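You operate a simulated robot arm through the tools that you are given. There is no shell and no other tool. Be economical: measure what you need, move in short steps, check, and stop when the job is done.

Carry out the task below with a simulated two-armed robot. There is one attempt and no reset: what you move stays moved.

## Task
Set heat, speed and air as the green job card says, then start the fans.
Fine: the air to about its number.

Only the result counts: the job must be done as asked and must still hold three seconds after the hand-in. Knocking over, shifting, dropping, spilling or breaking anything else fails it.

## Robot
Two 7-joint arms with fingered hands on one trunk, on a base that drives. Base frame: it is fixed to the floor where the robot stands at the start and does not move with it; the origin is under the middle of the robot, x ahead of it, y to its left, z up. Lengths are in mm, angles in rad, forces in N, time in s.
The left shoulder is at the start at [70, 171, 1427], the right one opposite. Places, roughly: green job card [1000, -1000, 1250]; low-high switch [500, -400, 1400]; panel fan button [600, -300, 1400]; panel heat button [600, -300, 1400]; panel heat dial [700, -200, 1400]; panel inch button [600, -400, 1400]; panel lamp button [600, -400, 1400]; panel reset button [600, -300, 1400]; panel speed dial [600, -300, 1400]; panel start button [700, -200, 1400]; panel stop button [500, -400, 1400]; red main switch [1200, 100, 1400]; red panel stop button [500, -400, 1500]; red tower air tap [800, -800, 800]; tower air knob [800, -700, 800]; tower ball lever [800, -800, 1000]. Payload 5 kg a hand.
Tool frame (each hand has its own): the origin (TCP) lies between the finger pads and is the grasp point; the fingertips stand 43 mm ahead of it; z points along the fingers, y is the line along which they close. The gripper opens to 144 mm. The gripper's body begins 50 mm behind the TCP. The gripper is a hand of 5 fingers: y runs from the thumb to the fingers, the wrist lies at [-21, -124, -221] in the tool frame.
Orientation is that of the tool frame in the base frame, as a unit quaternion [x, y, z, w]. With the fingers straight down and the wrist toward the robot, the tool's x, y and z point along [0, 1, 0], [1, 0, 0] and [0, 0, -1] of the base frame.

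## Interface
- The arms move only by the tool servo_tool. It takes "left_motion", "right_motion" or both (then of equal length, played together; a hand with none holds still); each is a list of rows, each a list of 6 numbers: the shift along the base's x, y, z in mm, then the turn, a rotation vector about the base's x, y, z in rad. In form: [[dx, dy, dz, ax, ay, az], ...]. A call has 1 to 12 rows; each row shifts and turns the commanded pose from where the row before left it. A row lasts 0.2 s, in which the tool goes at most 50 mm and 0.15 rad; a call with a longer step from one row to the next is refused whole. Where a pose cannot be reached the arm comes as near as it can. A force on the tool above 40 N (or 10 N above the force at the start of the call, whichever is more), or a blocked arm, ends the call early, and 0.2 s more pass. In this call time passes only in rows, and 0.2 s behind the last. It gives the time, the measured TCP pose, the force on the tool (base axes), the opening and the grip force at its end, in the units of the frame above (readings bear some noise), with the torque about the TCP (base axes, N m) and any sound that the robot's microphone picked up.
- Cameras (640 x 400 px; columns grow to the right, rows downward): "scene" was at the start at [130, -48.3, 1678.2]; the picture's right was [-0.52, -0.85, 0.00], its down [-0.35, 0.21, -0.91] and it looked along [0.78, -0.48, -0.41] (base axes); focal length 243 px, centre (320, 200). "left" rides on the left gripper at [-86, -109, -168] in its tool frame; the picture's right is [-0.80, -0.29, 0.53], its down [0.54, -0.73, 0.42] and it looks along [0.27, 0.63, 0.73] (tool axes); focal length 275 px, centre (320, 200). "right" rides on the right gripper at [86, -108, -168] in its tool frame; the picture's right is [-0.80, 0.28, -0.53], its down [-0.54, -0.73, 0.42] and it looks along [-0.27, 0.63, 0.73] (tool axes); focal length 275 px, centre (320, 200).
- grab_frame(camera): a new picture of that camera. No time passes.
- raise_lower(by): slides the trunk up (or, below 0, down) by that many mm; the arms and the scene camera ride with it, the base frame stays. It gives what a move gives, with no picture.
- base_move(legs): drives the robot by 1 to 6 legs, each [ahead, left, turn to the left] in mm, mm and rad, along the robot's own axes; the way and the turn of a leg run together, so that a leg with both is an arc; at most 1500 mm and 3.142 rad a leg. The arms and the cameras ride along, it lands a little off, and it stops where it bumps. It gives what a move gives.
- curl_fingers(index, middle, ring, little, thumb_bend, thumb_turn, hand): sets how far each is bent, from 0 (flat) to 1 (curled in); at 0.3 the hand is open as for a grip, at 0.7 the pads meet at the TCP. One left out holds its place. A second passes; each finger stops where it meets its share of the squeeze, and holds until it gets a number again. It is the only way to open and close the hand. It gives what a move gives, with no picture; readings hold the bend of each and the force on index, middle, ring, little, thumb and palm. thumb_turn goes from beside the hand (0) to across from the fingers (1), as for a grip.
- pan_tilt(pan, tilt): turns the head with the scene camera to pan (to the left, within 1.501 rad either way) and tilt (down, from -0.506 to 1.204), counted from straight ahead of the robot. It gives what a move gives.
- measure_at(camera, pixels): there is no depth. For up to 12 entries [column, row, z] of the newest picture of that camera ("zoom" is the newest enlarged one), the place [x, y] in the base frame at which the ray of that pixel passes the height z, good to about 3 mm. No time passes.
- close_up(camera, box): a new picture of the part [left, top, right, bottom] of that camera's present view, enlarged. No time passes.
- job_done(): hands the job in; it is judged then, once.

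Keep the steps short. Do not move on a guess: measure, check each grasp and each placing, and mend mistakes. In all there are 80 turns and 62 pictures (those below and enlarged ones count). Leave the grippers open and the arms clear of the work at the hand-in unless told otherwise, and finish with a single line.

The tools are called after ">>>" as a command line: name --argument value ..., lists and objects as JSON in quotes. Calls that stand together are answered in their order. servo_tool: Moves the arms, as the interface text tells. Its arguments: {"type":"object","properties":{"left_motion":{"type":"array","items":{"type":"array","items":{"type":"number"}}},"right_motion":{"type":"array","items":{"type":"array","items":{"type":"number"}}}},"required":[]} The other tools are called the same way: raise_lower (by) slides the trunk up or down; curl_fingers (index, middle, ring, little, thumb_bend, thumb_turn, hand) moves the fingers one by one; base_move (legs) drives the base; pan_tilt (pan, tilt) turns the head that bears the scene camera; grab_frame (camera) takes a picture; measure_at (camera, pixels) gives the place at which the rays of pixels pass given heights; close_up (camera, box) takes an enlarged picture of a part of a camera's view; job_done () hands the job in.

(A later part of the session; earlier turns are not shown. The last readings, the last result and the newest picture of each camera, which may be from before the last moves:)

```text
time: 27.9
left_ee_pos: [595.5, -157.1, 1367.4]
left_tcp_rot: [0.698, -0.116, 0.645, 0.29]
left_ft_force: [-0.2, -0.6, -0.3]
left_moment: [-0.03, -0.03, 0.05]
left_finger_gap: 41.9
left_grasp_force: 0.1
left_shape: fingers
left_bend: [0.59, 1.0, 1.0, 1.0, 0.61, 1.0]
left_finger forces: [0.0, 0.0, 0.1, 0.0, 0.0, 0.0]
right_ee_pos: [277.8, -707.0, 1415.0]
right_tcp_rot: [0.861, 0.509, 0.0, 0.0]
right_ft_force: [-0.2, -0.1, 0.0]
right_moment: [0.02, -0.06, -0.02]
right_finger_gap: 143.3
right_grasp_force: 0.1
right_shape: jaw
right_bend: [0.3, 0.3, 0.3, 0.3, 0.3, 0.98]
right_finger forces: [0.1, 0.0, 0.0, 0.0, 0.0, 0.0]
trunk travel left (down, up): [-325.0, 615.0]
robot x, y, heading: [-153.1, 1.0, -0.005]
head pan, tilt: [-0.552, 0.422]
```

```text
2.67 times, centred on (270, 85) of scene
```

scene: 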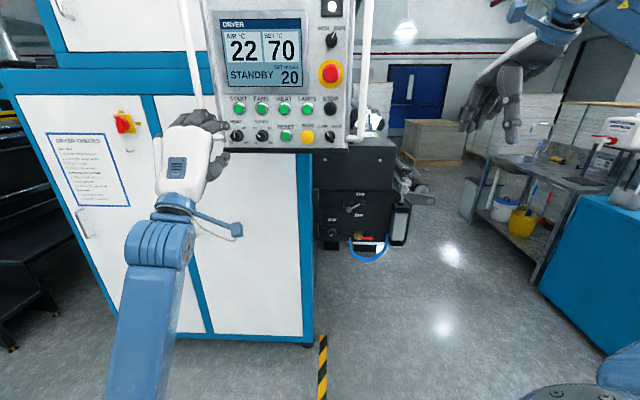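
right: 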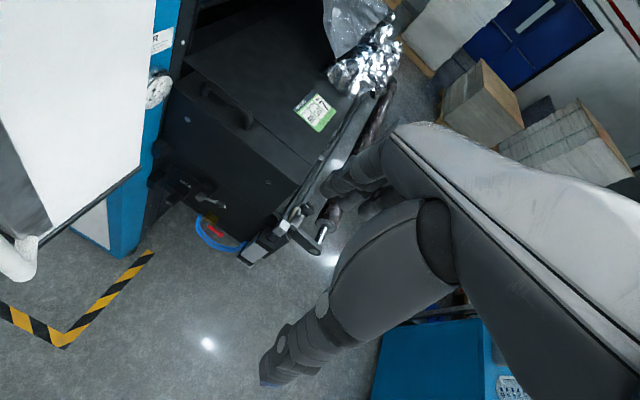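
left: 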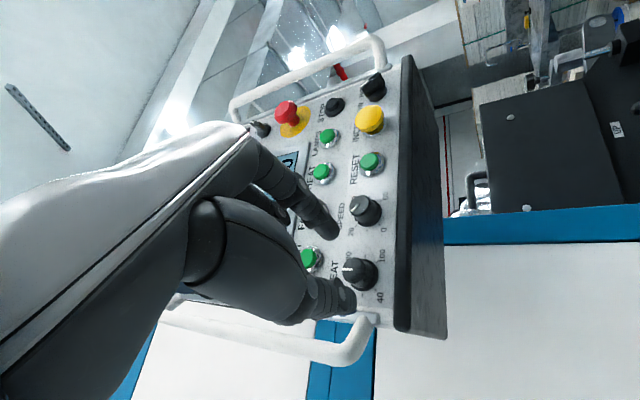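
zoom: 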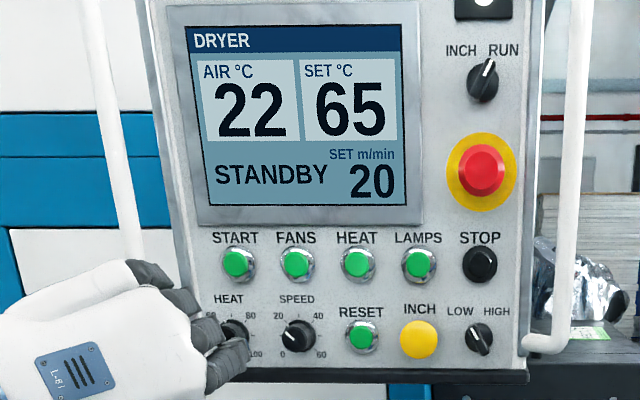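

Heat holds at 65. Next is the speed knob: I'll shift along the panel by (-37,-63), open to about 50 mm and advance partway.

>>> curl_fingers --hand "left" --index 0.58 --thumb_bend 0.59

>>> servo_tool --left_motion '[[-18.7, -31.5, -0.5, 0, 0, 0], [-18.7, -31.5, -0.5, 0, 0, 0], [8.3, -5.55, 0, 0, 0, 0], [8.3, -5.55, 0, 0, 0, 0], [8.3, -5.55, 0, 0, 0, 0]]'

>>> close_up --camera "left" --box '[220, 160, 440, 380]'

```text
time: 28.9
left_ee_pos: [597.4, -156.7, 1366.2]
left_tcp_rot: [0.698, -0.116, 0.644, 0.291]
left_ft_force: [-0.1, 0.8, -0.9]
left_moment: [0.0, 0.01, 0.05]
left_finger_gap: 48.9
left_grasp_force: 0.1
left_shape: fingers
left_bend: [0.57, 1.0, 1.0, 1.0, 0.59, 1.0]
left_finger forces: [0.0, 0.0, 0.0, 0.1, 0.0, 0.0]
right_ee_pos: [279.0, -706.6, 1414.7]
right_tcp_rot: [0.861, 0.508, 0.0, 0.0]
right_ft_force: [-0.6, 0.6, -0.2]
right_moment: [0.0, 0.01, -0.02]
right_finger_gap: 143.6
right_grasp_force: 0.1
right_shape: jaw
right_bend: [0.3, 0.3, 0.3, 0.3, 0.3, 0.98]
right_finger forces: [0.0, 0.1, 0.0, 0.0, 0.1, 0.0]
trunk travel left (down, up): [-325.0, 615.0]
robot x, y, heading: [-149.2, -1.3, -0.006]
head pan, tilt: [-0.552, 0.422]
```

```text
time: 30.1
left_ee_pos: [583.1, -237.6, 1363.9]
left_tcp_rot: [0.698, -0.116, 0.644, 0.29]
left_ft_force: [0.3, -1.0, -0.5]
left_moment: [0.0, 0.03, 0.03]
left_finger_gap: 49.6
left_grasp_force: 0.1
left_shape: fingers
left_bend: [0.57, 1.0, 1.0, 1.0, 0.59, 1.0]
left_finger forces: [0.1, 0.0, 0.0, 0.1, 0.0, 0.0]
right_ee_pos: [278.5, -707.3, 1413.9]
right_tcp_rot: [0.861, 0.508, 0.0, -0.001]
right_ft_force: [0.1, 0.0, -0.5]
right_moment: [0.0, 0.01, -0.02]
right_finger_gap: 143.9
right_grasp_force: 0.0
right_shape: jaw
right_bend: [0.3, 0.3, 0.3, 0.3, 0.3, 0.98]
right_finger forces: [0.0, 0.0, 0.0, 0.0, 0.0, 0.1]
trunk travel left (down, up): [-325.0, 615.0]
robot x, y, heading: [-149.4, -0.1, -0.004]
head pan, tilt: [-0.552, 0.422]
```

```text
1.82 times, centred on (330, 270) of left
```

zoom: 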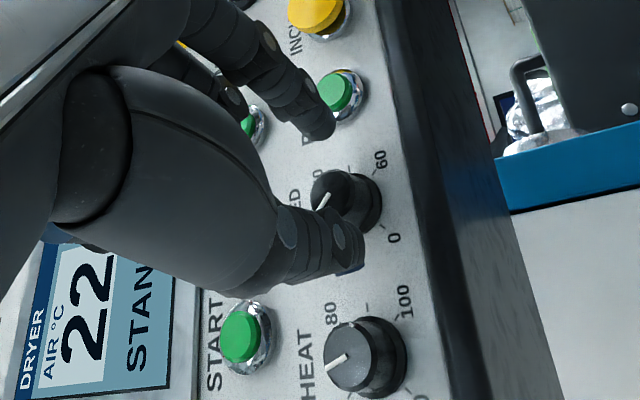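

The speed knob is centred between the tips. I'll advance 20 mm (a bit less than before, since the index had brushed the panel), then close.

>>> servo_tool --left_motion '[[5.5, -3.7, 0, 0, 0, 0], [5.5, -3.7, 0, 0, 0, 0], [5.5, -3.7, 0, 0, 0, 0]]'

>>> curl_fingers --hand "left" --index 0.68 --thumb_bend 0.72

>>> close_up --camera "left" --box '[220, 160, 440, 380]'

```text
time: 30.9
left_ee_pos: [600.9, -247.7, 1366.3]
left_tcp_rot: [0.697, -0.116, 0.645, 0.29]
left_ft_force: [0.8, 0.0, 0.0]
left_moment: [0.02, 0.01, 0.0]
left_finger_gap: 49.4
left_grasp_force: 0.1
left_shape: fingers
left_bend: [0.57, 1.0, 1.0, 1.0, 0.59, 1.0]
left_finger forces: [0.1, 0.0, 0.0, 0.0, 0.0, 0.1]
right_ee_pos: [277.9, -707.2, 1415.0]
right_tcp_rot: [0.861, 0.508, 0.001, 0.0]
right_ft_force: [0.5, -0.1, -0.6]
right_moment: [0.01, 0.0, -0.01]
right_finger_gap: 143.4
right_grasp_force: 0.1
right_shape: jaw
right_bend: [0.3, 0.3, 0.3, 0.3, 0.3, 0.98]
right_finger forces: [0.0, 0.0, 0.1, 0.1, 0.1, 0.0]
trunk travel left (down, up): [-325.0, 615.0]
robot x, y, heading: [-151.4, -0.8, -0.006]
head pan, tilt: [-0.552, 0.422]
```

```text
time: 31.9
left_ee_pos: [601.8, -247.1, 1364.8]
left_tcp_rot: [0.698, -0.115, 0.644, 0.292]
left_ft_force: [4.0, 2.3, -1.1]
left_moment: [0.01, 0.02, 0.07]
left_finger_gap: 28.1
left_grasp_force: 8.3
left_shape: fingers
left_bend: [0.64, 1.0, 1.0, 1.0, 0.66, 1.0]
left_finger forces: [6.2, 0.0, 0.1, 0.0, 9.5, 0.0]
right_ee_pos: [280.2, -705.4, 1414.6]
right_tcp_rot: [0.861, 0.508, 0.0, 0.0]
right_ft_force: [0.5, -0.1, 0.3]
right_moment: [-0.01, 0.01, -0.02]
right_finger_gap: 143.7
right_grasp_force: 0.1
right_shape: jaw
right_bend: [0.3, 0.3, 0.3, 0.3, 0.3, 0.98]
right_finger forces: [0.0, 0.1, 0.0, 0.0, 0.0, 0.0]
trunk travel left (down, up): [-325.0, 615.0]
robot x, y, heading: [-152.9, -1.1, -0.007]
head pan, tilt: [-0.552, 0.422]
```

```text
1.82 times, centred on (330, 270) of left
```

zoom: 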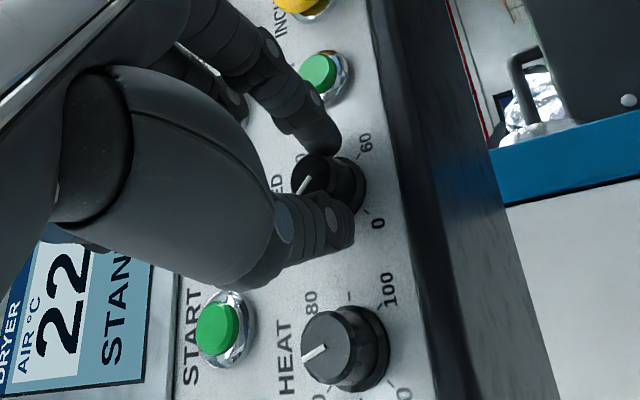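

The grip is good. I'll turn 0.79 rad counter-clockwise and read the display.

>>> servo_tool --left_motion '[[0, 0, 0, -0.109, 0.0727, 0], [0, 0, 0, -0.109, 0.0727, 0], [0, 0, 0, -0.109, 0.0727, 0], [0, 0, 0, -0.109, 0.0727, 0], [0, 0, 0, -0.109, 0.0727, 0], [0, 0, 0, -0.109, 0.0727, 0]]'

>>> close_up --camera "scene" --box '[190, 10, 350, 160]'

```text
time: 33.4
left_ee_pos: [601.2, -248.2, 1364.2]
left_tcp_rot: [0.689, 0.162, 0.483, 0.516]
left_ft_force: [-3.5, 2.7, -8.3]
left_moment: [0.19, 0.24, 0.02]
left_finger_gap: 28.1
left_grasp_force: 9.4
left_shape: fingers
left_bend: [0.64, 1.0, 1.0, 1.0, 0.66, 1.0]
left_finger forces: [6.1, 0.1, 0.0, 0.0, 12.6, 0.1]
right_ee_pos: [279.6, -707.5, 1415.3]
right_tcp_rot: [0.861, 0.508, 0.0, -0.001]
right_ft_force: [0.0, -0.3, -0.1]
right_moment: [0.06, -0.01, 0.01]
right_finger_gap: 143.6
right_grasp_force: 0.1
right_shape: jaw
right_bend: [0.3, 0.3, 0.3, 0.3, 0.3, 0.98]
right_finger forces: [0.0, 0.0, 0.1, 0.0, 0.0, 0.1]
trunk travel left (down, up): [-325.0, 615.0]
robot x, y, heading: [-146.5, 2.4, -0.005]
head pan, tilt: [-0.552, 0.422]
```

```text
2.67 times, centred on (270, 85) of scene
```

zoom: 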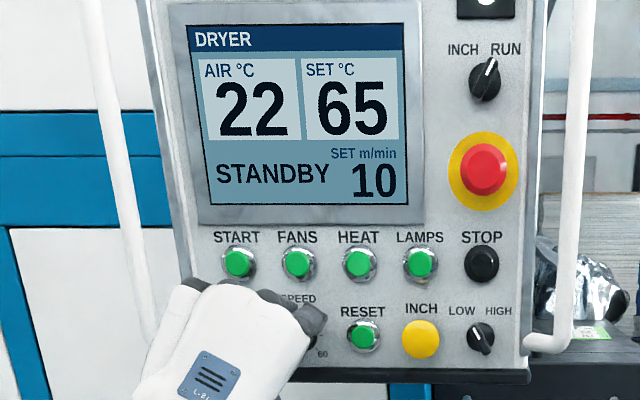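

Speed reads 10. I'll release and back out straight.

>>> curl_fingers --hand "left" --index 0.58 --thumb_bend 0.6

>>> servo_tool --left_motion '[[-8.3, 5.55, 0, 0, 0, 0], [-8.3, 5.55, 0, 0, 0, 0], [-16.6, 11.1, 0, 0, 0, 0], [-25, 16.7, 0, 0, 0, 0], [-25, 16.7, 0, 0, 0, 0], [-25, 16.7, 0, 0, 0, 0], [0, 40, 0, 0, 0, 0], [0, 40, 0, 0, 0, 0], [0, 40, 0, 0, 0, 0], [0, 40, 0, 0, 0, 0]]'

>>> pan_tilt --pan -0.65 --tilt 0.6

>>> grab_frame --camera "scene"

>>> measure_at --camera "scene" --pixels '[[320, 200, 800], [320, 200, 900]]'

```text
time: 34.4
left_ee_pos: [600.7, -248.6, 1365.1]
left_tcp_rot: [0.689, 0.16, 0.483, 0.516]
left_ft_force: [0.0, -0.2, -0.7]
left_moment: [0.0, -0.01, 0.0]
left_finger_gap: 47.4
left_grasp_force: 0.1
left_shape: fingers
left_bend: [0.57, 1.0, 1.0, 1.0, 0.6, 1.0]
left_finger forces: [0.1, 0.0, 0.0, 0.0, 0.2, 0.0]
right_ee_pos: [278.9, -706.9, 1414.3]
right_tcp_rot: [0.861, 0.508, -0.001, -0.001]
right_ft_force: [-0.6, 0.4, -0.1]
right_moment: [-0.02, 0.0, -0.01]
right_finger_gap: 143.7
right_grasp_force: 0.0
right_shape: jaw
right_bend: [0.3, 0.3, 0.3, 0.3, 0.3, 0.98]
right_finger forces: [0.0, 0.0, 0.1, 0.0, 0.0, 0.1]
trunk travel left (down, up): [-325.0, 615.0]
robot x, y, heading: [-154.2, 1.4, -0.007]
head pan, tilt: [-0.552, 0.422]
```

```text
time: 36.5
left_ee_pos: [490.8, -14.0, 1366.7]
left_tcp_rot: [0.688, 0.161, 0.484, 0.516]
left_ft_force: [0.5, 0.9, -0.3]
left_moment: [-0.02, 0.04, -0.04]
left_finger_gap: 47.5
left_grasp_force: 0.0
left_shape: fingers
left_bend: [0.57, 1.0, 1.0, 1.0, 0.6, 1.0]
left_finger forces: [0.0, 0.0, 0.0, 0.0, 0.0, 0.1]
right_ee_pos: [277.8, -704.2, 1415.9]
right_tcp_rot: [0.861, 0.508, -0.001, 0.0]
right_ft_force: [-1.0, 0.3, 0.2]
right_moment: [-0.04, 0.02, -0.03]
right_finger_gap: 143.7
right_grasp_force: 0.2
right_shape: jaw
right_bend: [0.3, 0.3, 0.3, 0.3, 0.3, 0.98]
right_finger forces: [0.0, 0.1, 0.1, 0.1, 0.0, 0.0]
trunk travel left (down, up): [-325.0, 615.0]
robot x, y, heading: [-150.8, -4.7, -0.004]
head pan, tilt: [-0.552, 0.422]
```

```text
time: 37.3
left_ee_pos: [490.8, -17.0, 1366.1]
left_tcp_rot: [0.689, 0.161, 0.484, 0.515]
left_ft_force: [0.2, -0.9, -0.6]
left_moment: [-0.01, 0.0, 0.04]
left_finger_gap: 47.7
left_grasp_force: 0.1
left_shape: fingers
left_bend: [0.57, 1.0, 1.0, 1.0, 0.6, 1.0]
left_finger forces: [0.0, 0.1, 0.0, 0.1, 0.0, 0.0]
right_ee_pos: [279.8, -706.3, 1413.2]
right_tcp_rot: [0.861, 0.508, -0.001, -0.001]
right_ft_force: [-0.7, -0.6, 0.5]
right_moment: [0.04, -0.01, 0.01]
right_finger_gap: 143.5
right_grasp_force: 0.0
right_shape: jaw
right_bend: [0.3, 0.3, 0.3, 0.3, 0.3, 0.98]
right_finger forces: [0.0, 0.0, 0.0, 0.0, 0.0, 0.0]
trunk travel left (down, up): [-325.0, 615.0]
robot x, y, heading: [-151.0, 0.2, -0.003]
head pan, tilt: [-0.649, 0.6]
```

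```text
30 pictures are left
```

scene: 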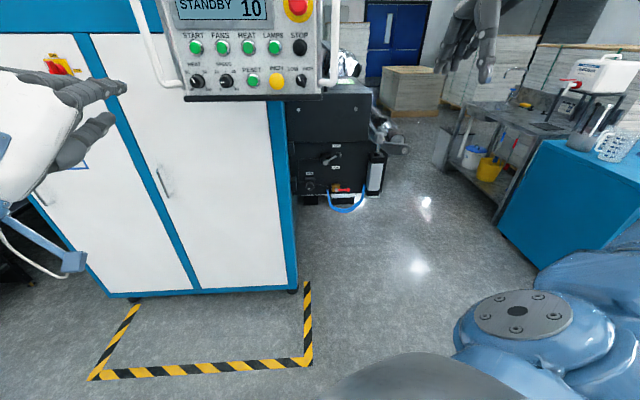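

```text
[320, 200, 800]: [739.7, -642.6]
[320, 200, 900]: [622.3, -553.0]
```

Both settings are done. Next is the air knob, near (310,186). I'll zoom in, take rays, then lower the trunk for a second view.

>>> close_up --camera "scene" --box '[275, 130, 395, 215]'

>>> raise_lower --by -300

>>> grab_frame --camera "scene"

```text
4.71 times, centred on (335, 172) of scene
```

zoom: 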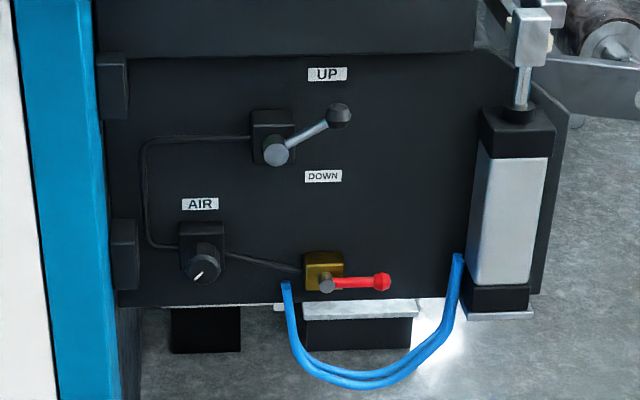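

```text
time: 40.3
left_ee_pos: [493.0, -16.3, 1067.2]
left_tcp_rot: [0.689, 0.16, 0.483, 0.516]
left_ft_force: [-0.3, 0.4, 0.3]
left_moment: [0.03, 0.01, 0.02]
left_finger_gap: 47.4
left_grasp_force: 0.0
left_shape: fingers
left_bend: [0.57, 1.0, 1.0, 1.0, 0.6, 1.0]
left_finger forces: [0.1, 0.1, 0.1, 0.0, 0.0, 0.0]
right_ee_pos: [278.0, -705.3, 1115.1]
right_tcp_rot: [0.861, 0.508, -0.001, 0.0]
right_ft_force: [-0.7, 0.3, -0.5]
right_moment: [0.0, 0.01, 0.0]
right_finger_gap: 143.4
right_grasp_force: 0.1
right_shape: jaw
right_bend: [0.3, 0.3, 0.3, 0.3, 0.3, 0.98]
right_finger forces: [0.0, 0.0, 0.2, 0.0, 0.0, 0.0]
trunk travel left (down, up): [-25.0, 915.0]
robot x, y, heading: [-150.4, -1.2, -0.008]
head pan, tilt: [-0.649, 0.6]
```

```text
28 pictures are left
```

scene: 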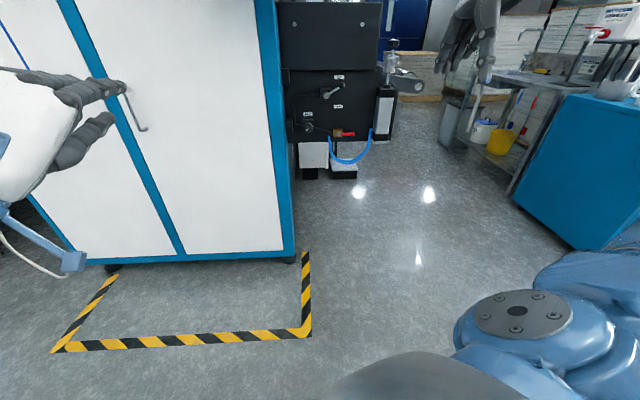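

The dryer edge is at column 290 and the air knob at about (308,127). I'll zoom and measure in this lower view.

>>> close_up --camera "scene" --box '[275, 60, 405, 185]'

>>> measure_at --camera "scene" --pixels '[[320, 200, 800], [320, 200, 600], [292, 262, 50], [180, 262, 50], [310, 127, 800], [310, 127, 700]]'

```text
3.20 times, centred on (340, 122) of scene
```

zoom: 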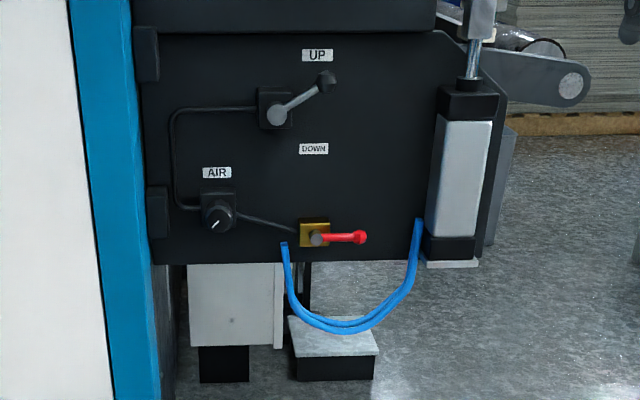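

```text
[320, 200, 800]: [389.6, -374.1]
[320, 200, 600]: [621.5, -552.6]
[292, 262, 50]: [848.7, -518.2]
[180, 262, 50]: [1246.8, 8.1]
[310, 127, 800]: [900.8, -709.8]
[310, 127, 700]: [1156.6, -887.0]
```

Estimated knob position ≈ (870,-675,805). The tower face is parallel to the dryer front and the knob sits about 120 mm right of the dryer's edge. I'll drive 200 ahead and 150 right to bring the right arm in range, then pitch the right hand forward.

>>> base_move --legs '[[200, -150, 0]]'

>>> servo_tool --right_motion '[[0, 0, 0, 0, 0, -0.084], [0, 10, -10, -0.0793, -0.1189, 0], [0, 10, -10, -0.0793, -0.1189, 0], [0, 10, -10, -0.0793, -0.1189, 0], [0, 10, -10, -0.0793, -0.1189, 0], [0, 10, -10, -0.0793, -0.1189, 0], [0, 10, -10, -0.0793, -0.1189, 0], [0, 10, -10, -0.0793, -0.1189, 0], [0, 10, -10, -0.0793, -0.1189, 0], [0, 10, -10, -0.0793, -0.1189, 0], [0, 10, -10, -0.0793, -0.1189, 0], [0, 10, -10, -0.0793, -0.1189, 0]]'

>>> grab_frame --camera "scene"

>>> grab_frame --camera "right"

```text
time: 42.1
left_ee_pos: [693.0, -165.4, 1065.5]
left_tcp_rot: [0.689, 0.163, 0.484, 0.515]
left_ft_force: [0.6, 0.0, -0.4]
left_moment: [0.0, -0.02, -0.02]
left_finger_gap: 47.6
left_grasp_force: 0.1
left_shape: fingers
left_bend: [0.57, 1.0, 1.0, 1.0, 0.6, 1.0]
left_finger forces: [0.1, 0.0, 0.0, 0.0, 0.1, 0.0]
right_ee_pos: [482.6, -857.6, 1114.0]
right_tcp_rot: [0.86, 0.511, 0.0, -0.001]
right_ft_force: [1.2, 0.2, -0.7]
right_moment: [0.07, 0.01, 0.0]
right_finger_gap: 143.5
right_grasp_force: 0.0
right_shape: jaw
right_bend: [0.3, 0.3, 0.3, 0.3, 0.3, 0.98]
right_finger forces: [0.0, 0.0, 0.0, 0.1, 0.0, 0.0]
trunk travel left (down, up): [-25.0, 915.0]
robot x, y, heading: [48.0, -150.8, 0.003]
head pan, tilt: [-0.649, 0.6]
```

```text
time: 44.9
left_ee_pos: [693.7, -165.2, 1067.1]
left_tcp_rot: [0.688, 0.163, 0.485, 0.514]
left_ft_force: [-0.3, -0.2, 0.2]
left_moment: [0.02, 0.0, -0.02]
left_finger_gap: 47.6
left_grasp_force: 0.0
left_shape: fingers
left_bend: [0.57, 1.0, 1.0, 1.0, 0.6, 1.0]
left_finger forces: [0.0, 0.0, 0.0, 0.0, 0.0, 0.0]
right_ee_pos: [478.3, -838.1, 804.6]
right_tcp_rot: [0.712, 0.517, 0.101, 0.464]
right_ft_force: [-0.4, 0.1, -0.1]
right_moment: [-0.02, -0.01, -0.02]
right_finger_gap: 143.9
right_grasp_force: 0.0
right_shape: jaw
right_bend: [0.3, 0.3, 0.3, 0.3, 0.3, 0.98]
right_finger forces: [0.0, 0.0, 0.1, 0.1, 0.0, 0.1]
right hand out of reach, approached as far as the arm can: row 8, 9, 10, 11, 12
trunk travel left (down, up): [-25.0, 915.0]
robot x, y, heading: [52.7, -149.3, 0.001]
head pan, tilt: [-0.649, 0.6]
stopped in row 12 (right hand): the arm was blocked; the commanded pose is now the measured one
```

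```text
26 pictures are left
```

scene: 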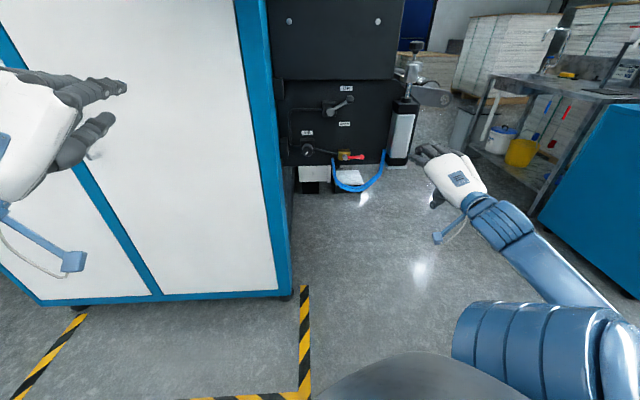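

```text
25 pictures are left
```

right: 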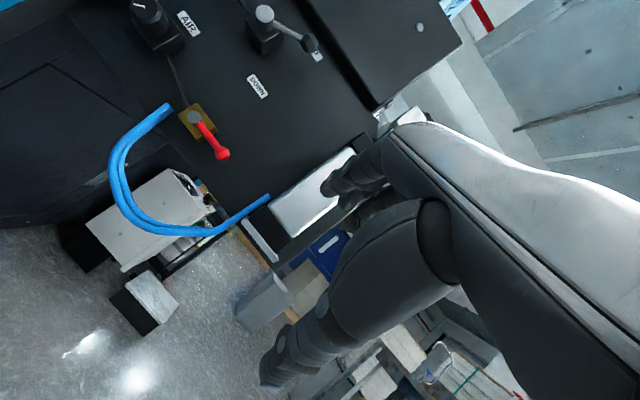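

The arm stopped short in pitch. I'll bring the hand in front of the tower while finishing the pitch (about -0.70 rad about y), and tilt the head up to look for the gauge.

>>> servo_tool --right_motion '[[28, 30, 4, -0.005, -0.1, 0.002], [28, 30, 4, -0.005, -0.1, 0.002], [28, 30, 4, -0.005, -0.1, 0.002], [28, 30, 4, -0.005, -0.1, 0.002], [28, 30, 4, -0.005, -0.1, 0.002], [28, 30, 4, -0.005, -0.1, 0.002], [0, 0, 0, -0.002, -0.097, 0.001]]'

>>> pan_tilt --pan -0.6 --tilt 0.15

>>> grab_frame --camera "scene"

```text
time: 46.5
left_ee_pos: [691.7, -163.5, 1066.9]
left_tcp_rot: [0.688, 0.163, 0.485, 0.514]
left_ft_force: [0.1, -0.3, 0.8]
left_moment: [0.03, 0.0, 0.03]
left_finger_gap: 47.4
left_grasp_force: 0.1
left_shape: fingers
left_bend: [0.57, 1.0, 1.0, 1.0, 0.6, 1.0]
left_finger forces: [0.0, 0.0, 0.0, 0.0, 0.0, 0.0]
right_ee_pos: [497.3, -817.7, 1043.5]
right_tcp_rot: [0.618, 0.363, 0.333, 0.613]
right_ft_force: [0.5, 0.9, -0.4]
right_moment: [0.0, 0.0, 0.02]
right_finger_gap: 144.1
right_grasp_force: 0.1
right_shape: jaw
right_bend: [0.3, 0.3, 0.3, 0.3, 0.3, 0.98]
right_finger forces: [0.1, 0.1, 0.1, 0.1, 0.0, 0.1]
right hand out of reach, approached as far as the arm can: row 1, 2, 3, 4, 5, 6, 7
trunk travel left (down, up): [-25.0, 915.0]
robot x, y, heading: [51.8, -152.1, -0.0]
head pan, tilt: [-0.649, 0.6]
```

```text
time: 47.4
left_ee_pos: [691.7, -164.3, 1067.7]
left_tcp_rot: [0.688, 0.163, 0.485, 0.515]
left_ft_force: [-0.1, 0.5, 0.6]
left_moment: [-0.03, -0.02, -0.01]
left_finger_gap: 47.7
left_grasp_force: 0.1
left_shape: fingers
left_bend: [0.57, 1.0, 1.0, 1.0, 0.6, 1.0]
left_finger forces: [0.1, 0.0, 0.0, 0.0, 0.0, 0.0]
right_ee_pos: [496.7, -818.9, 1043.6]
right_tcp_rot: [0.617, 0.364, 0.333, 0.612]
right_ft_force: [1.1, 0.1, -1.0]
right_moment: [0.0, -0.03, 0.0]
right_finger_gap: 144.2
right_grasp_force: 0.1
right_shape: jaw
right_bend: [0.3, 0.3, 0.3, 0.3, 0.3, 0.98]
right_finger forces: [0.0, 0.0, 0.1, 0.0, 0.0, 0.0]
trunk travel left (down, up): [-25.0, 915.0]
robot x, y, heading: [50.7, -153.7, -0.001]
head pan, tilt: [-0.6, 0.15]
```

```text
24 pictures are left
```

scene: 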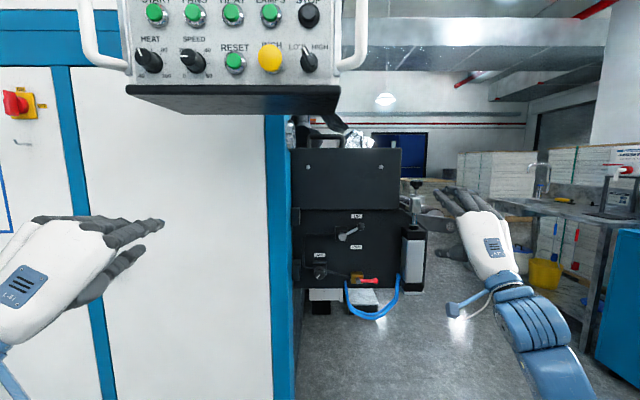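

With the wrist below the knob, the right arm can't point level this low. The left hand suits better: palm to the right, index up, wrist to the right, forearm nearly straight ahead. For that I'll drive back 200, right 484 and turn 0.3 rad right. The way is clear to beyond y=-2000.

>>> base_move --legs '[[-200, 0, 0], [0, -484, 0], [0, 0, -0.3]]'

>>> pan_tilt --pan 0.1 --tilt 0.3

>>> grab_frame --camera "scene"

```text
time: 52.4
left_ee_pos: [458.7, -836.8, 1067.1]
left_tcp_rot: [0.705, 0.057, 0.401, 0.582]
left_ft_force: [-0.1, -0.4, 0.5]
left_moment: [0.03, 0.01, 0.01]
left_finger_gap: 47.3
left_grasp_force: 0.1
left_shape: fingers
left_bend: [0.57, 1.0, 1.0, 1.0, 0.6, 1.0]
left_finger forces: [0.0, 0.1, 0.0, 0.0, 0.1, 0.0]
right_ee_pos: [76.3, -1403.7, 1042.7]
right_tcp_rot: [0.665, 0.268, 0.238, 0.655]
right_ft_force: [-0.5, 0.0, -0.4]
right_moment: [-0.04, -0.01, 0.02]
right_finger_gap: 144.0
right_grasp_force: 0.2
right_shape: jaw
right_bend: [0.3, 0.3, 0.3, 0.3, 0.3, 0.98]
right_finger forces: [0.1, 0.0, 0.0, 0.0, 0.0, 0.0]
trunk travel left (down, up): [-25.0, 915.0]
robot x, y, heading: [-154.5, -635.1, -0.306]
head pan, tilt: [-0.6, 0.15]
```

```text
time: 53.5
left_ee_pos: [458.6, -837.9, 1066.9]
left_tcp_rot: [0.705, 0.058, 0.402, 0.582]
left_ft_force: [-0.3, 1.2, -0.7]
left_moment: [0.01, -0.02, 0.0]
left_finger_gap: 47.6
left_grasp_force: 0.1
left_shape: fingers
left_bend: [0.57, 1.0, 1.0, 1.0, 0.6, 1.0]
left_finger forces: [0.0, 0.0, 0.1, 0.0, 0.0, 0.0]
right_ee_pos: [77.0, -1404.8, 1044.1]
right_tcp_rot: [0.666, 0.267, 0.237, 0.655]
right_ft_force: [-0.1, -0.4, -0.2]
right_moment: [-0.01, 0.01, 0.0]
right_finger_gap: 144.2
right_grasp_force: 0.1
right_shape: jaw
right_bend: [0.3, 0.3, 0.3, 0.3, 0.3, 0.98]
right_finger forces: [0.0, 0.1, 0.1, 0.0, 0.0, 0.1]
trunk travel left (down, up): [-25.0, 915.0]
robot x, y, heading: [-153.6, -634.6, -0.297]
head pan, tilt: [0.099, 0.3]
```

```text
23 pictures are left
```

scene: 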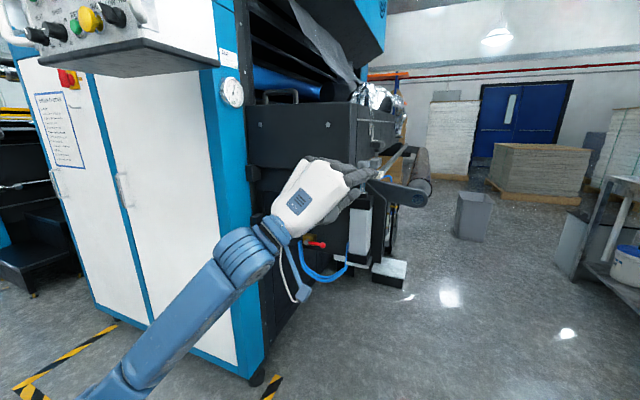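

The gauge is visible at (232,92) from here. I'll turn the left hand: yaw 0.30, then roll 2.09 counter-clockwise, while moving to a standoff well in front of the air knob.

>>> servo_tool --left_motion '[[0, 0, 0, 0, 0, 0.149], [0, 0, 0, 0, 0, 0.149], [9, 21, -21, -0.1242, 0.0829, 0], [9, 21, -21, -0.1242, 0.0829, 0], [9, 21, -21, -0.1242, 0.0829, 0], [9, 21, -21, -0.1242, 0.0829, 0], [9, 21, -21, -0.1242, 0.0829, 0], [9, 21, -21, -0.1242, 0.0829, 0], [9, 21, -21, -0.1242, 0.0829, 0], [9, 21, -21, -0.1242, 0.0829, 0], [9, 21, -21, -0.1242, 0.0829, 0], [9, 21, -21, -0.1242, 0.0829, 0]]'

>>> servo_tool --left_motion '[[9, 21, -21, -0.1242, 0.0829, 0], [9, 21, -21, -0.1242, 0.0829, 0], [0, 0, 0, -0.1242, 0.0829, 0], [0, 0, 0, -0.1242, 0.0829, 0]]'

>>> grab_frame --camera "scene"

>>> grab_frame --camera "left"

```text
time: 55.5
left_ee_pos: [523.0, -687.6, 973.0]
left_tcp_rot: [0.557, 0.403, 0.271, 0.674]
left_ft_force: [-0.3, -1.5, 0.4]
left_moment: [-0.04, 0.03, 0.18]
left_finger_gap: 47.7
left_grasp_force: 0.1
left_shape: fingers
left_bend: [0.57, 1.0, 1.0, 1.0, 0.6, 1.0]
left_finger forces: [0.1, 0.1, 0.1, 0.0, 0.1, 0.1]
right_ee_pos: [72.3, -1406.9, 1042.2]
right_tcp_rot: [0.667, 0.266, 0.236, 0.655]
right_ft_force: [-2.0, -0.9, -1.3]
right_moment: [-0.06, -0.03, 0.23]
right_finger_gap: 143.9
right_grasp_force: 0.1
right_shape: jaw
right_bend: [0.3, 0.3, 0.3, 0.3, 0.3, 0.98]
right_finger forces: [0.1, 0.0, 0.0, 0.0, 0.0, 0.0]
trunk travel left (down, up): [-25.0, 915.0]
robot x, y, heading: [-150.9, -635.3, -0.307]
head pan, tilt: [0.099, 0.3]
stopped in row 9 (left hand): the arm was blocked; the commanded pose is now the measured one
```

```text
time: 56.1
left_ee_pos: [547.5, -629.2, 930.4]
left_tcp_rot: [0.547, 0.442, 0.254, 0.664]
left_ft_force: [0.1, -0.8, -0.2]
left_moment: [-0.05, 0.03, 0.15]
left_finger_gap: 47.8
left_grasp_force: 0.0
left_shape: fingers
left_bend: [0.57, 1.0, 1.0, 1.0, 0.6, 1.0]
left_finger forces: [0.0, 0.1, 0.1, 0.1, 0.0, 0.1]
right_ee_pos: [72.5, -1403.7, 1042.4]
right_tcp_rot: [0.666, 0.267, 0.235, 0.656]
right_ft_force: [-2.0, -1.9, -0.6]
right_moment: [0.02, -0.01, 0.18]
right_finger_gap: 143.9
right_grasp_force: 0.1
right_shape: jaw
right_bend: [0.3, 0.3, 0.3, 0.3, 0.3, 0.98]
right_finger forces: [0.0, 0.1, 0.0, 0.1, 0.1, 0.0]
trunk travel left (down, up): [-25.0, 915.0]
robot x, y, heading: [-153.3, -635.2, -0.3]
head pan, tilt: [0.099, 0.3]
stopped in row 3 (left hand): the arm was blocked; the commanded pose is now the measured one
```

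```text
22 pictures are left
```

scene: 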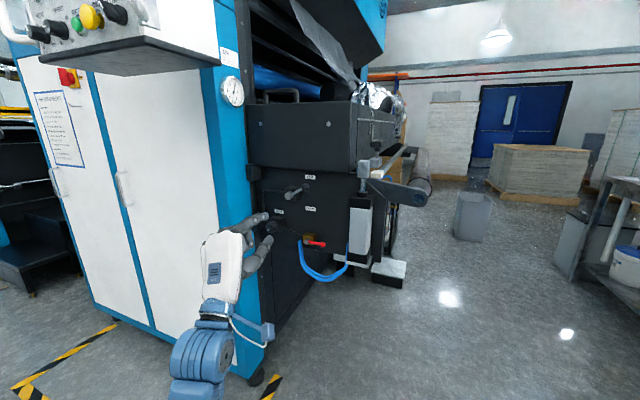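

```text
21 pictures are left
```

left: 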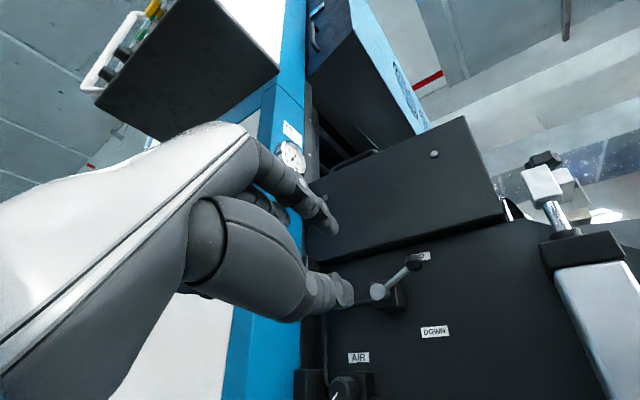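

The arm folded too tightly close to the body. I'll extend the hand forward 100 mm (still about 130 mm clear of the tower), lower it, then retry the roll.

>>> servo_tool --left_motion '[[25, -15, -15, 0, 0, 0], [25, -15, -15, 0, 0, 0], [25, -15, -15, 0, 0, 0], [25, -15, -15, 0, 0, 0], [0, 0, -15, -0.1242, 0.0829, 0], [0, 0, -15, -0.1242, 0.0829, 0], [0, 0, -15, -0.1242, 0.0829, 0], [0, 0, -15, -0.1242, 0.0829, 0]]'

```text
time: 57.6
left_ee_pos: [667.8, -642.6, 861.3]
left_tcp_rot: [0.524, 0.482, 0.244, 0.659]
left_ft_force: [-1.3, -0.9, 1.0]
left_moment: [0.02, 0.07, 0.16]
left_finger_gap: 48.0
left_grasp_force: 0.0
left_shape: fingers
left_bend: [0.57, 1.0, 1.0, 1.0, 0.6, 1.0]
left_finger forces: [0.1, 0.1, 0.0, 0.0, 0.0, 0.0]
right_ee_pos: [73.6, -1406.0, 1043.4]
right_tcp_rot: [0.666, 0.266, 0.238, 0.654]
right_ft_force: [-2.0, -1.0, -1.3]
right_moment: [-0.03, -0.05, 0.19]
right_finger_gap: 144.1
right_grasp_force: 0.1
right_shape: jaw
right_bend: [0.3, 0.3, 0.3, 0.3, 0.3, 0.98]
right_finger forces: [0.0, 0.0, 0.0, 0.0, 0.0, 0.0]
trunk travel left (down, up): [-25.0, 915.0]
robot x, y, heading: [-148.0, -634.0, -0.304]
head pan, tilt: [0.099, 0.3]
stopped in row 7 (left hand): the arm was blocked; the commanded pose is now the measured one
```

Roll is limited to about 0.39 rad counter-clockwise, which is fine as a start for a clockwise turn. I'll measure the air knob in the last left picture at (343,388), lower the hand 45 mm, and take a second view to triangulate.

>>> measure_at --camera "left" --pixels '[[343, 388, 800], [343, 388, 850], [358, 357, 850], [435, 331, 850]]'

>>> servo_tool --left_motion '[[0, 0, -15, 0, 0, 0], [0, 0, -15, 0, 0, 0], [0, 0, -15, 0, 0, 0]]'

>>> grab_frame --camera "left"

```text
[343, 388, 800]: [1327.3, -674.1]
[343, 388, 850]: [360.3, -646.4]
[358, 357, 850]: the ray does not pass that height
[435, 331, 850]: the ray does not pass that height
```

```text
time: 58.6
left_ee_pos: [674.4, -642.0, 853.6]
left_tcp_rot: [0.508, 0.469, 0.254, 0.677]
left_ft_force: [-0.8, 0.8, 0.3]
left_moment: [0.05, 0.11, 0.08]
left_finger_gap: 47.7
left_grasp_force: 0.0
left_shape: fingers
left_bend: [0.57, 1.0, 1.0, 1.0, 0.6, 1.0]
left_finger forces: [0.0, 0.0, 0.1, 0.0, 0.1, 0.1]
right_ee_pos: [76.0, -1405.2, 1041.2]
right_tcp_rot: [0.667, 0.265, 0.235, 0.656]
right_ft_force: [-1.9, -0.3, 0.9]
right_moment: [0.04, 0.02, 0.05]
right_finger_gap: 144.2
right_grasp_force: 0.1
right_shape: jaw
right_bend: [0.3, 0.3, 0.3, 0.3, 0.3, 0.98]
right_finger forces: [0.0, 0.1, 0.1, 0.0, 0.1, 0.0]
trunk travel left (down, up): [-25.0, 915.0]
robot x, y, heading: [-149.8, -635.4, -0.301]
head pan, tilt: [0.099, 0.3]
stopped in row 3 (left hand): the arm was blocked; the commanded pose is now the measured one
```

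```text
20 pictures are left
```

left: 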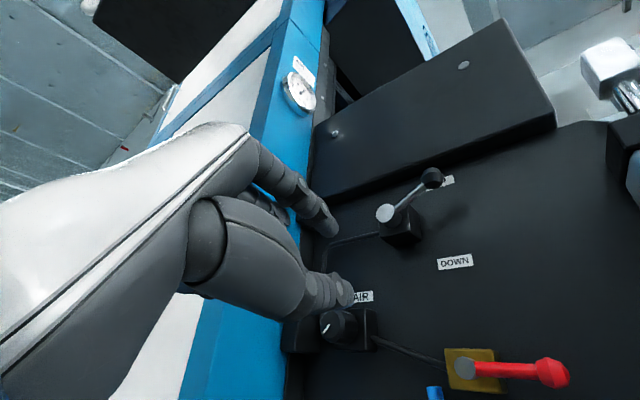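

The elbow probably meets the robot's own base when folded, so stretching forward should free it. First I'll measure the knob at (338,327) in this new view, along with the AIR label and the gauge.

>>> measure_at --camera "left" --pixels '[[338, 327, 800], [338, 327, 780], [338, 327, 820], [365, 297, 820], [470, 369, 780], [470, 369, 800]]'

>>> close_up --camera "left" --box '[270, 50, 330, 130]'

```text
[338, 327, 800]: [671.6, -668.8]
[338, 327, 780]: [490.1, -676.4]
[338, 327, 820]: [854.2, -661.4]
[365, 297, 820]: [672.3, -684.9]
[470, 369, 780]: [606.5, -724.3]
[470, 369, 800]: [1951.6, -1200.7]
```

```text
5.00 times, centred on (300, 90) of left
```

zoom: 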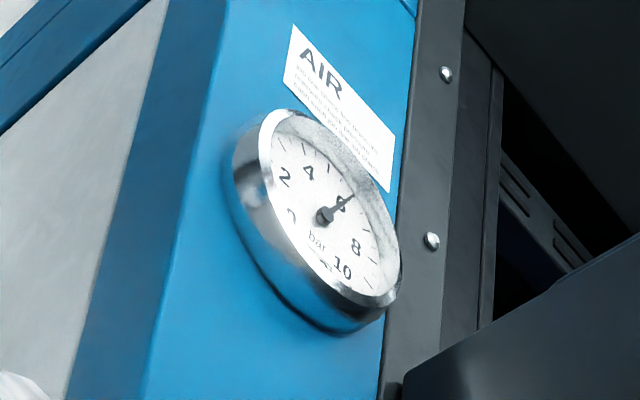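

The two rays cross near (850–880, -660, 821). I'll move to about 100 mm short of it on its axis, correcting the yaw by -0.12.

>>> servo_tool --left_motion '[[21, 7.3, 0, 0, 0, -0.024], [21, 7.3, -5, 0, 0, -0.024], [21, 7.3, -9, 0, 0, -0.024], [21, 7.3, -9, 0, 0, -0.024], [21, 7.3, -9.5, 0, 0, -0.024]]'

>>> grab_frame --camera "left"

```text
time: 59.8
left_ee_pos: [778.0, -607.3, 813.8]
left_tcp_rot: [0.539, 0.44, 0.209, 0.688]
left_ft_force: [0.1, -0.4, -0.1]
left_moment: [0.01, -0.05, 0.04]
left_finger_gap: 47.7
left_grasp_force: 0.0
left_shape: fingers
left_bend: [0.57, 1.0, 1.0, 1.0, 0.6, 1.0]
left_finger forces: [0.0, 0.1, 0.0, 0.0, 0.0, 0.1]
right_ee_pos: [77.9, -1405.5, 1044.4]
right_tcp_rot: [0.667, 0.267, 0.235, 0.655]
right_ft_force: [0.4, 0.1, 0.7]
right_moment: [-0.02, 0.03, -0.03]
right_finger_gap: 144.2
right_grasp_force: 0.1
right_shape: jaw
right_bend: [0.3, 0.3, 0.3, 0.3, 0.3, 0.98]
right_finger forces: [0.1, 0.0, 0.0, 0.0, 0.0, 0.0]
trunk travel left (down, up): [-25.0, 915.0]
robot x, y, heading: [-151.2, -636.1, -0.304]
head pan, tilt: [0.099, 0.3]
```

```text
18 pictures are left
```

left: 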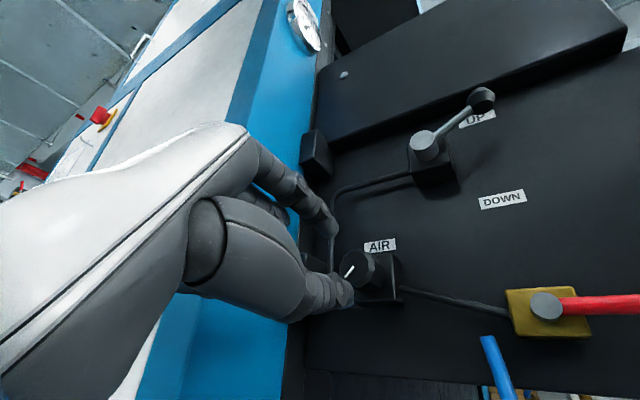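

The hand now points well, with the air knob at (359,267), about 7 mm above my axis. I'll raise 7 mm, open the pinch a bit, advance 35 mm and look again.

>>> curl_fingers --hand "left" --index 0.56 --thumb_bend 0.57

>>> servo_tool --left_motion '[[9.7, -6.8, 3.5, 0, 0, 0], [9.7, -6.8, 3.5, 0, 0, 0], [9.7, -6.8, 0, 0, 0, 0]]'

>>> close_up --camera "left" --box '[220, 140, 480, 340]'

```text
time: 60.8
left_ee_pos: [775.3, -607.0, 813.9]
left_tcp_rot: [0.539, 0.439, 0.21, 0.687]
left_ft_force: [0.6, 0.4, 0.3]
left_moment: [-0.01, -0.02, -0.03]
left_finger_gap: 55.8
left_grasp_force: 0.0
left_shape: fingers
left_bend: [0.56, 1.0, 1.0, 1.0, 0.56, 1.0]
left_finger forces: [0.0, 0.0, 0.0, 0.1, 0.0, 0.0]
right_ee_pos: [77.8, -1406.1, 1043.2]
right_tcp_rot: [0.667, 0.267, 0.236, 0.655]
right_ft_force: [-0.3, -0.1, 0.7]
right_moment: [0.02, -0.01, 0.03]
right_finger_gap: 144.2
right_grasp_force: 0.1
right_shape: jaw
right_bend: [0.3, 0.3, 0.3, 0.3, 0.3, 0.98]
right_finger forces: [0.0, 0.0, 0.0, 0.0, 0.1, 0.0]
trunk travel left (down, up): [-25.0, 915.0]
robot x, y, heading: [-147.0, -634.7, -0.306]
head pan, tilt: [0.099, 0.3]
```

```text
time: 61.6
left_ee_pos: [806.5, -629.4, 822.2]
left_tcp_rot: [0.538, 0.44, 0.21, 0.687]
left_ft_force: [0.6, -0.2, 0.0]
left_moment: [0.03, -0.02, -0.01]
left_finger_gap: 56.3
left_grasp_force: 0.1
left_shape: fingers
left_bend: [0.56, 1.0, 1.0, 1.0, 0.56, 1.0]
left_finger forces: [0.1, 0.0, 0.1, 0.1, 0.0, 0.0]
right_ee_pos: [79.5, -1406.5, 1043.7]
right_tcp_rot: [0.667, 0.267, 0.236, 0.655]
right_ft_force: [0.1, -0.2, -0.5]
right_moment: [-0.01, 0.01, 0.0]
right_finger_gap: 144.1
right_grasp_force: 0.1
right_shape: jaw
right_bend: [0.3, 0.3, 0.3, 0.3, 0.3, 0.98]
right_finger forces: [0.1, 0.2, 0.0, 0.0, 0.1, 0.1]
trunk travel left (down, up): [-25.0, 915.0]
robot x, y, heading: [-150.1, -633.6, -0.302]
head pan, tilt: [0.099, 0.3]
```

```text
2.00 times, centred on (350, 240) of left
```

zoom: 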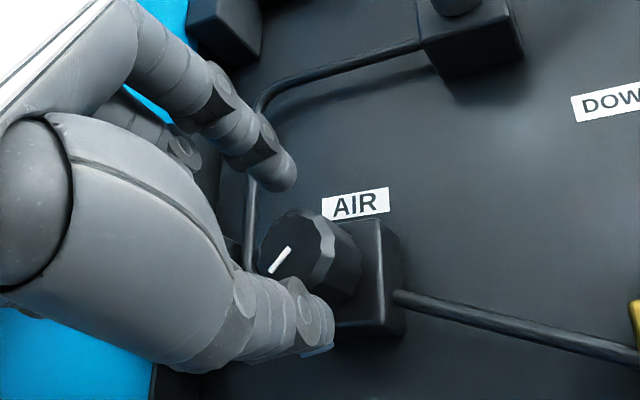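

The pinch straddles the knob, with the tips level with its face. I'll advance 16 mm and close.

>>> servo_tool --left_motion '[[4.4, -3, 0, 0, 0, 0], [4.4, -3, 0, 0, 0, 0], [4.4, -3, 0, 0, 0, 0]]'

>>> curl_fingers --hand "left" --index 0.68 --thumb_bend 0.7

>>> close_up --camera "left" --box '[220, 140, 480, 340]'

>>> close_up --camera "scene" --box '[210, 70, 250, 110]'

```text
time: 62.4
left_ee_pos: [821.0, -637.3, 822.5]
left_tcp_rot: [0.539, 0.439, 0.21, 0.687]
left_ft_force: [0.3, 0.1, -0.1]
left_moment: [0.0, -0.01, 0.01]
left_finger_gap: 56.2
left_grasp_force: 0.1
left_shape: fingers
left_bend: [0.56, 1.0, 1.0, 1.0, 0.56, 1.0]
left_finger forces: [0.0, 0.1, 0.0, 0.1, 0.1, 0.0]
right_ee_pos: [77.7, -1405.0, 1042.2]
right_tcp_rot: [0.666, 0.267, 0.237, 0.655]
right_ft_force: [0.1, 0.1, -0.4]
right_moment: [-0.02, -0.04, -0.02]
right_finger_gap: 143.9
right_grasp_force: 0.0
right_shape: jaw
right_bend: [0.3, 0.3, 0.3, 0.3, 0.3, 0.98]
right_finger forces: [0.0, 0.0, 0.0, 0.1, 0.0, 0.0]
trunk travel left (down, up): [-25.0, 915.0]
robot x, y, heading: [-150.7, -636.8, -0.299]
head pan, tilt: [0.099, 0.3]
```

```text
time: 63.4
left_ee_pos: [821.7, -637.6, 821.5]
left_tcp_rot: [0.538, 0.441, 0.209, 0.687]
left_ft_force: [-3.8, -4.8, -7.9]
left_moment: [0.19, 0.22, -0.21]
left_finger_gap: 38.8
left_grasp_force: 9.8
left_shape: fingers
left_bend: [0.63, 1.0, 1.0, 1.0, 0.62, 1.0]
left_finger forces: [5.5, 0.1, 0.0, 0.0, 15.1, 0.0]
right_ee_pos: [78.1, -1405.9, 1042.9]
right_tcp_rot: [0.667, 0.267, 0.236, 0.654]
right_ft_force: [0.9, 0.0, 0.3]
right_moment: [0.06, -0.01, 0.04]
right_finger_gap: 144.0
right_grasp_force: 0.1
right_shape: jaw
right_bend: [0.3, 0.3, 0.3, 0.3, 0.3, 0.98]
right_finger forces: [0.0, 0.0, 0.1, 0.0, 0.0, 0.0]
trunk travel left (down, up): [-25.0, 915.0]
robot x, y, heading: [-146.5, -636.1, -0.305]
head pan, tilt: [0.099, 0.3]
```

```text
2.00 times, centred on (350, 240) of left
```

zoom: 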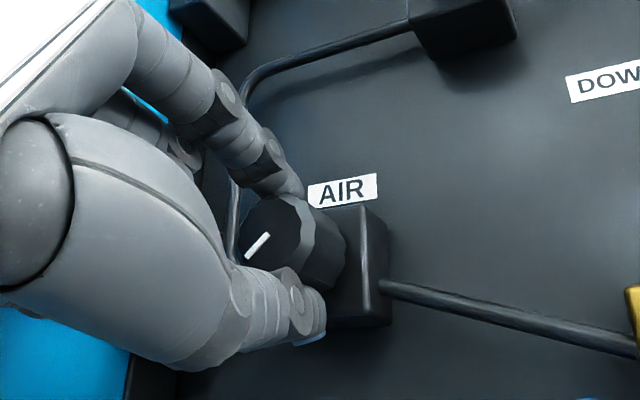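

```text
10.00 times, centred on (230, 90) of scene
```

zoom: 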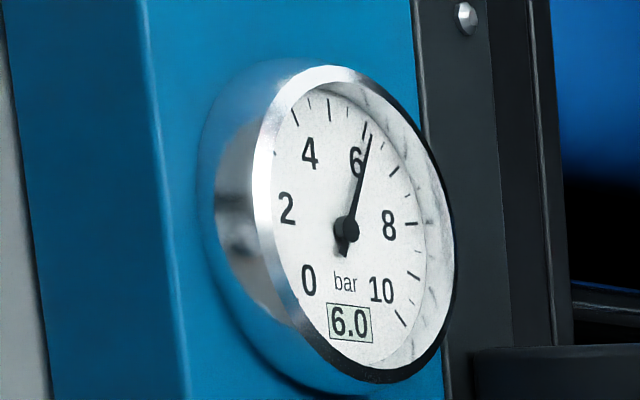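

The gauge reads 6.0 and the pinch holds the knob. I'll test with 0.26 rad clockwise and read again.

>>> servo_tool --left_motion '[[0, 0, 0, 0.108, -0.072, 0], [0, 0, 0, 0.108, -0.072, 0]]'

>>> close_up --camera "scene" --box '[210, 70, 250, 110]'

```text
time: 64.0
left_ee_pos: [822.1, -638.2, 822.3]
left_tcp_rot: [0.593, 0.364, 0.294, 0.655]
left_ft_force: [-0.1, -4.0, -5.8]
left_moment: [0.11, 0.16, -0.13]
left_finger_gap: 38.6
left_grasp_force: 9.7
left_shape: fingers
left_bend: [0.63, 1.0, 1.0, 1.0, 0.62, 1.0]
left_finger forces: [6.8, 0.0, 0.1, 0.0, 12.1, 0.0]
right_ee_pos: [78.5, -1405.8, 1043.1]
right_tcp_rot: [0.667, 0.267, 0.236, 0.655]
right_ft_force: [0.0, 0.3, 1.1]
right_moment: [0.03, 0.02, 0.02]
right_finger_gap: 144.2
right_grasp_force: 0.0
right_shape: jaw
right_bend: [0.3, 0.3, 0.3, 0.3, 0.3, 0.98]
right_finger forces: [0.0, 0.0, 0.0, 0.0, 0.0, 0.0]
trunk travel left (down, up): [-25.0, 915.0]
robot x, y, heading: [-151.2, -633.2, -0.298]
head pan, tilt: [0.099, 0.3]
```

```text
10.00 times, centred on (230, 90) of scene
```

zoom: 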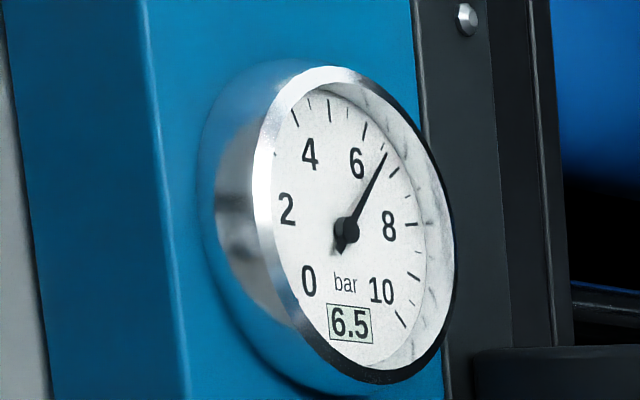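

It went up 0.5 bar for 0.26 rad, so I'll turn the same again.

>>> servo_tool --left_motion '[[0, 0, 0, 0.108, -0.072, 0], [0, 0, 0, 0.104, -0.069, 0]]'

>>> close_up --camera "scene" --box '[210, 70, 250, 110]'

```text
time: 64.6
left_ee_pos: [820.5, -637.5, 822.8]
left_tcp_rot: [0.637, 0.284, 0.372, 0.613]
left_ft_force: [0.0, -4.5, -3.4]
left_moment: [0.03, 0.03, -0.16]
left_finger_gap: 38.8
left_grasp_force: 9.6
left_shape: fingers
left_bend: [0.63, 1.0, 1.0, 1.0, 0.62, 1.0]
left_finger forces: [8.0, 0.0, 0.1, 0.0, 10.8, 0.0]
right_ee_pos: [78.1, -1405.6, 1043.8]
right_tcp_rot: [0.667, 0.267, 0.235, 0.654]
right_ft_force: [0.0, 1.0, -0.2]
right_moment: [0.0, -0.01, 0.01]
right_finger_gap: 144.0
right_grasp_force: 0.0
right_shape: jaw
right_bend: [0.3, 0.3, 0.3, 0.3, 0.3, 0.98]
right_finger forces: [0.0, 0.1, 0.0, 0.0, 0.0, 0.1]
trunk travel left (down, up): [-25.0, 915.0]
robot x, y, heading: [-151.6, -638.4, -0.306]
head pan, tilt: [0.099, 0.3]
```

```text
10.00 times, centred on (230, 90) of scene
```

zoom: 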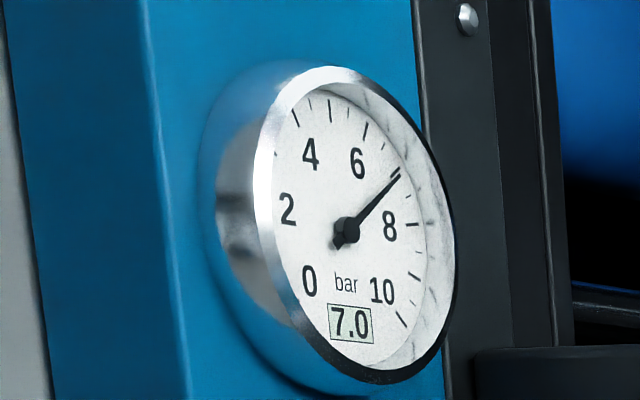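

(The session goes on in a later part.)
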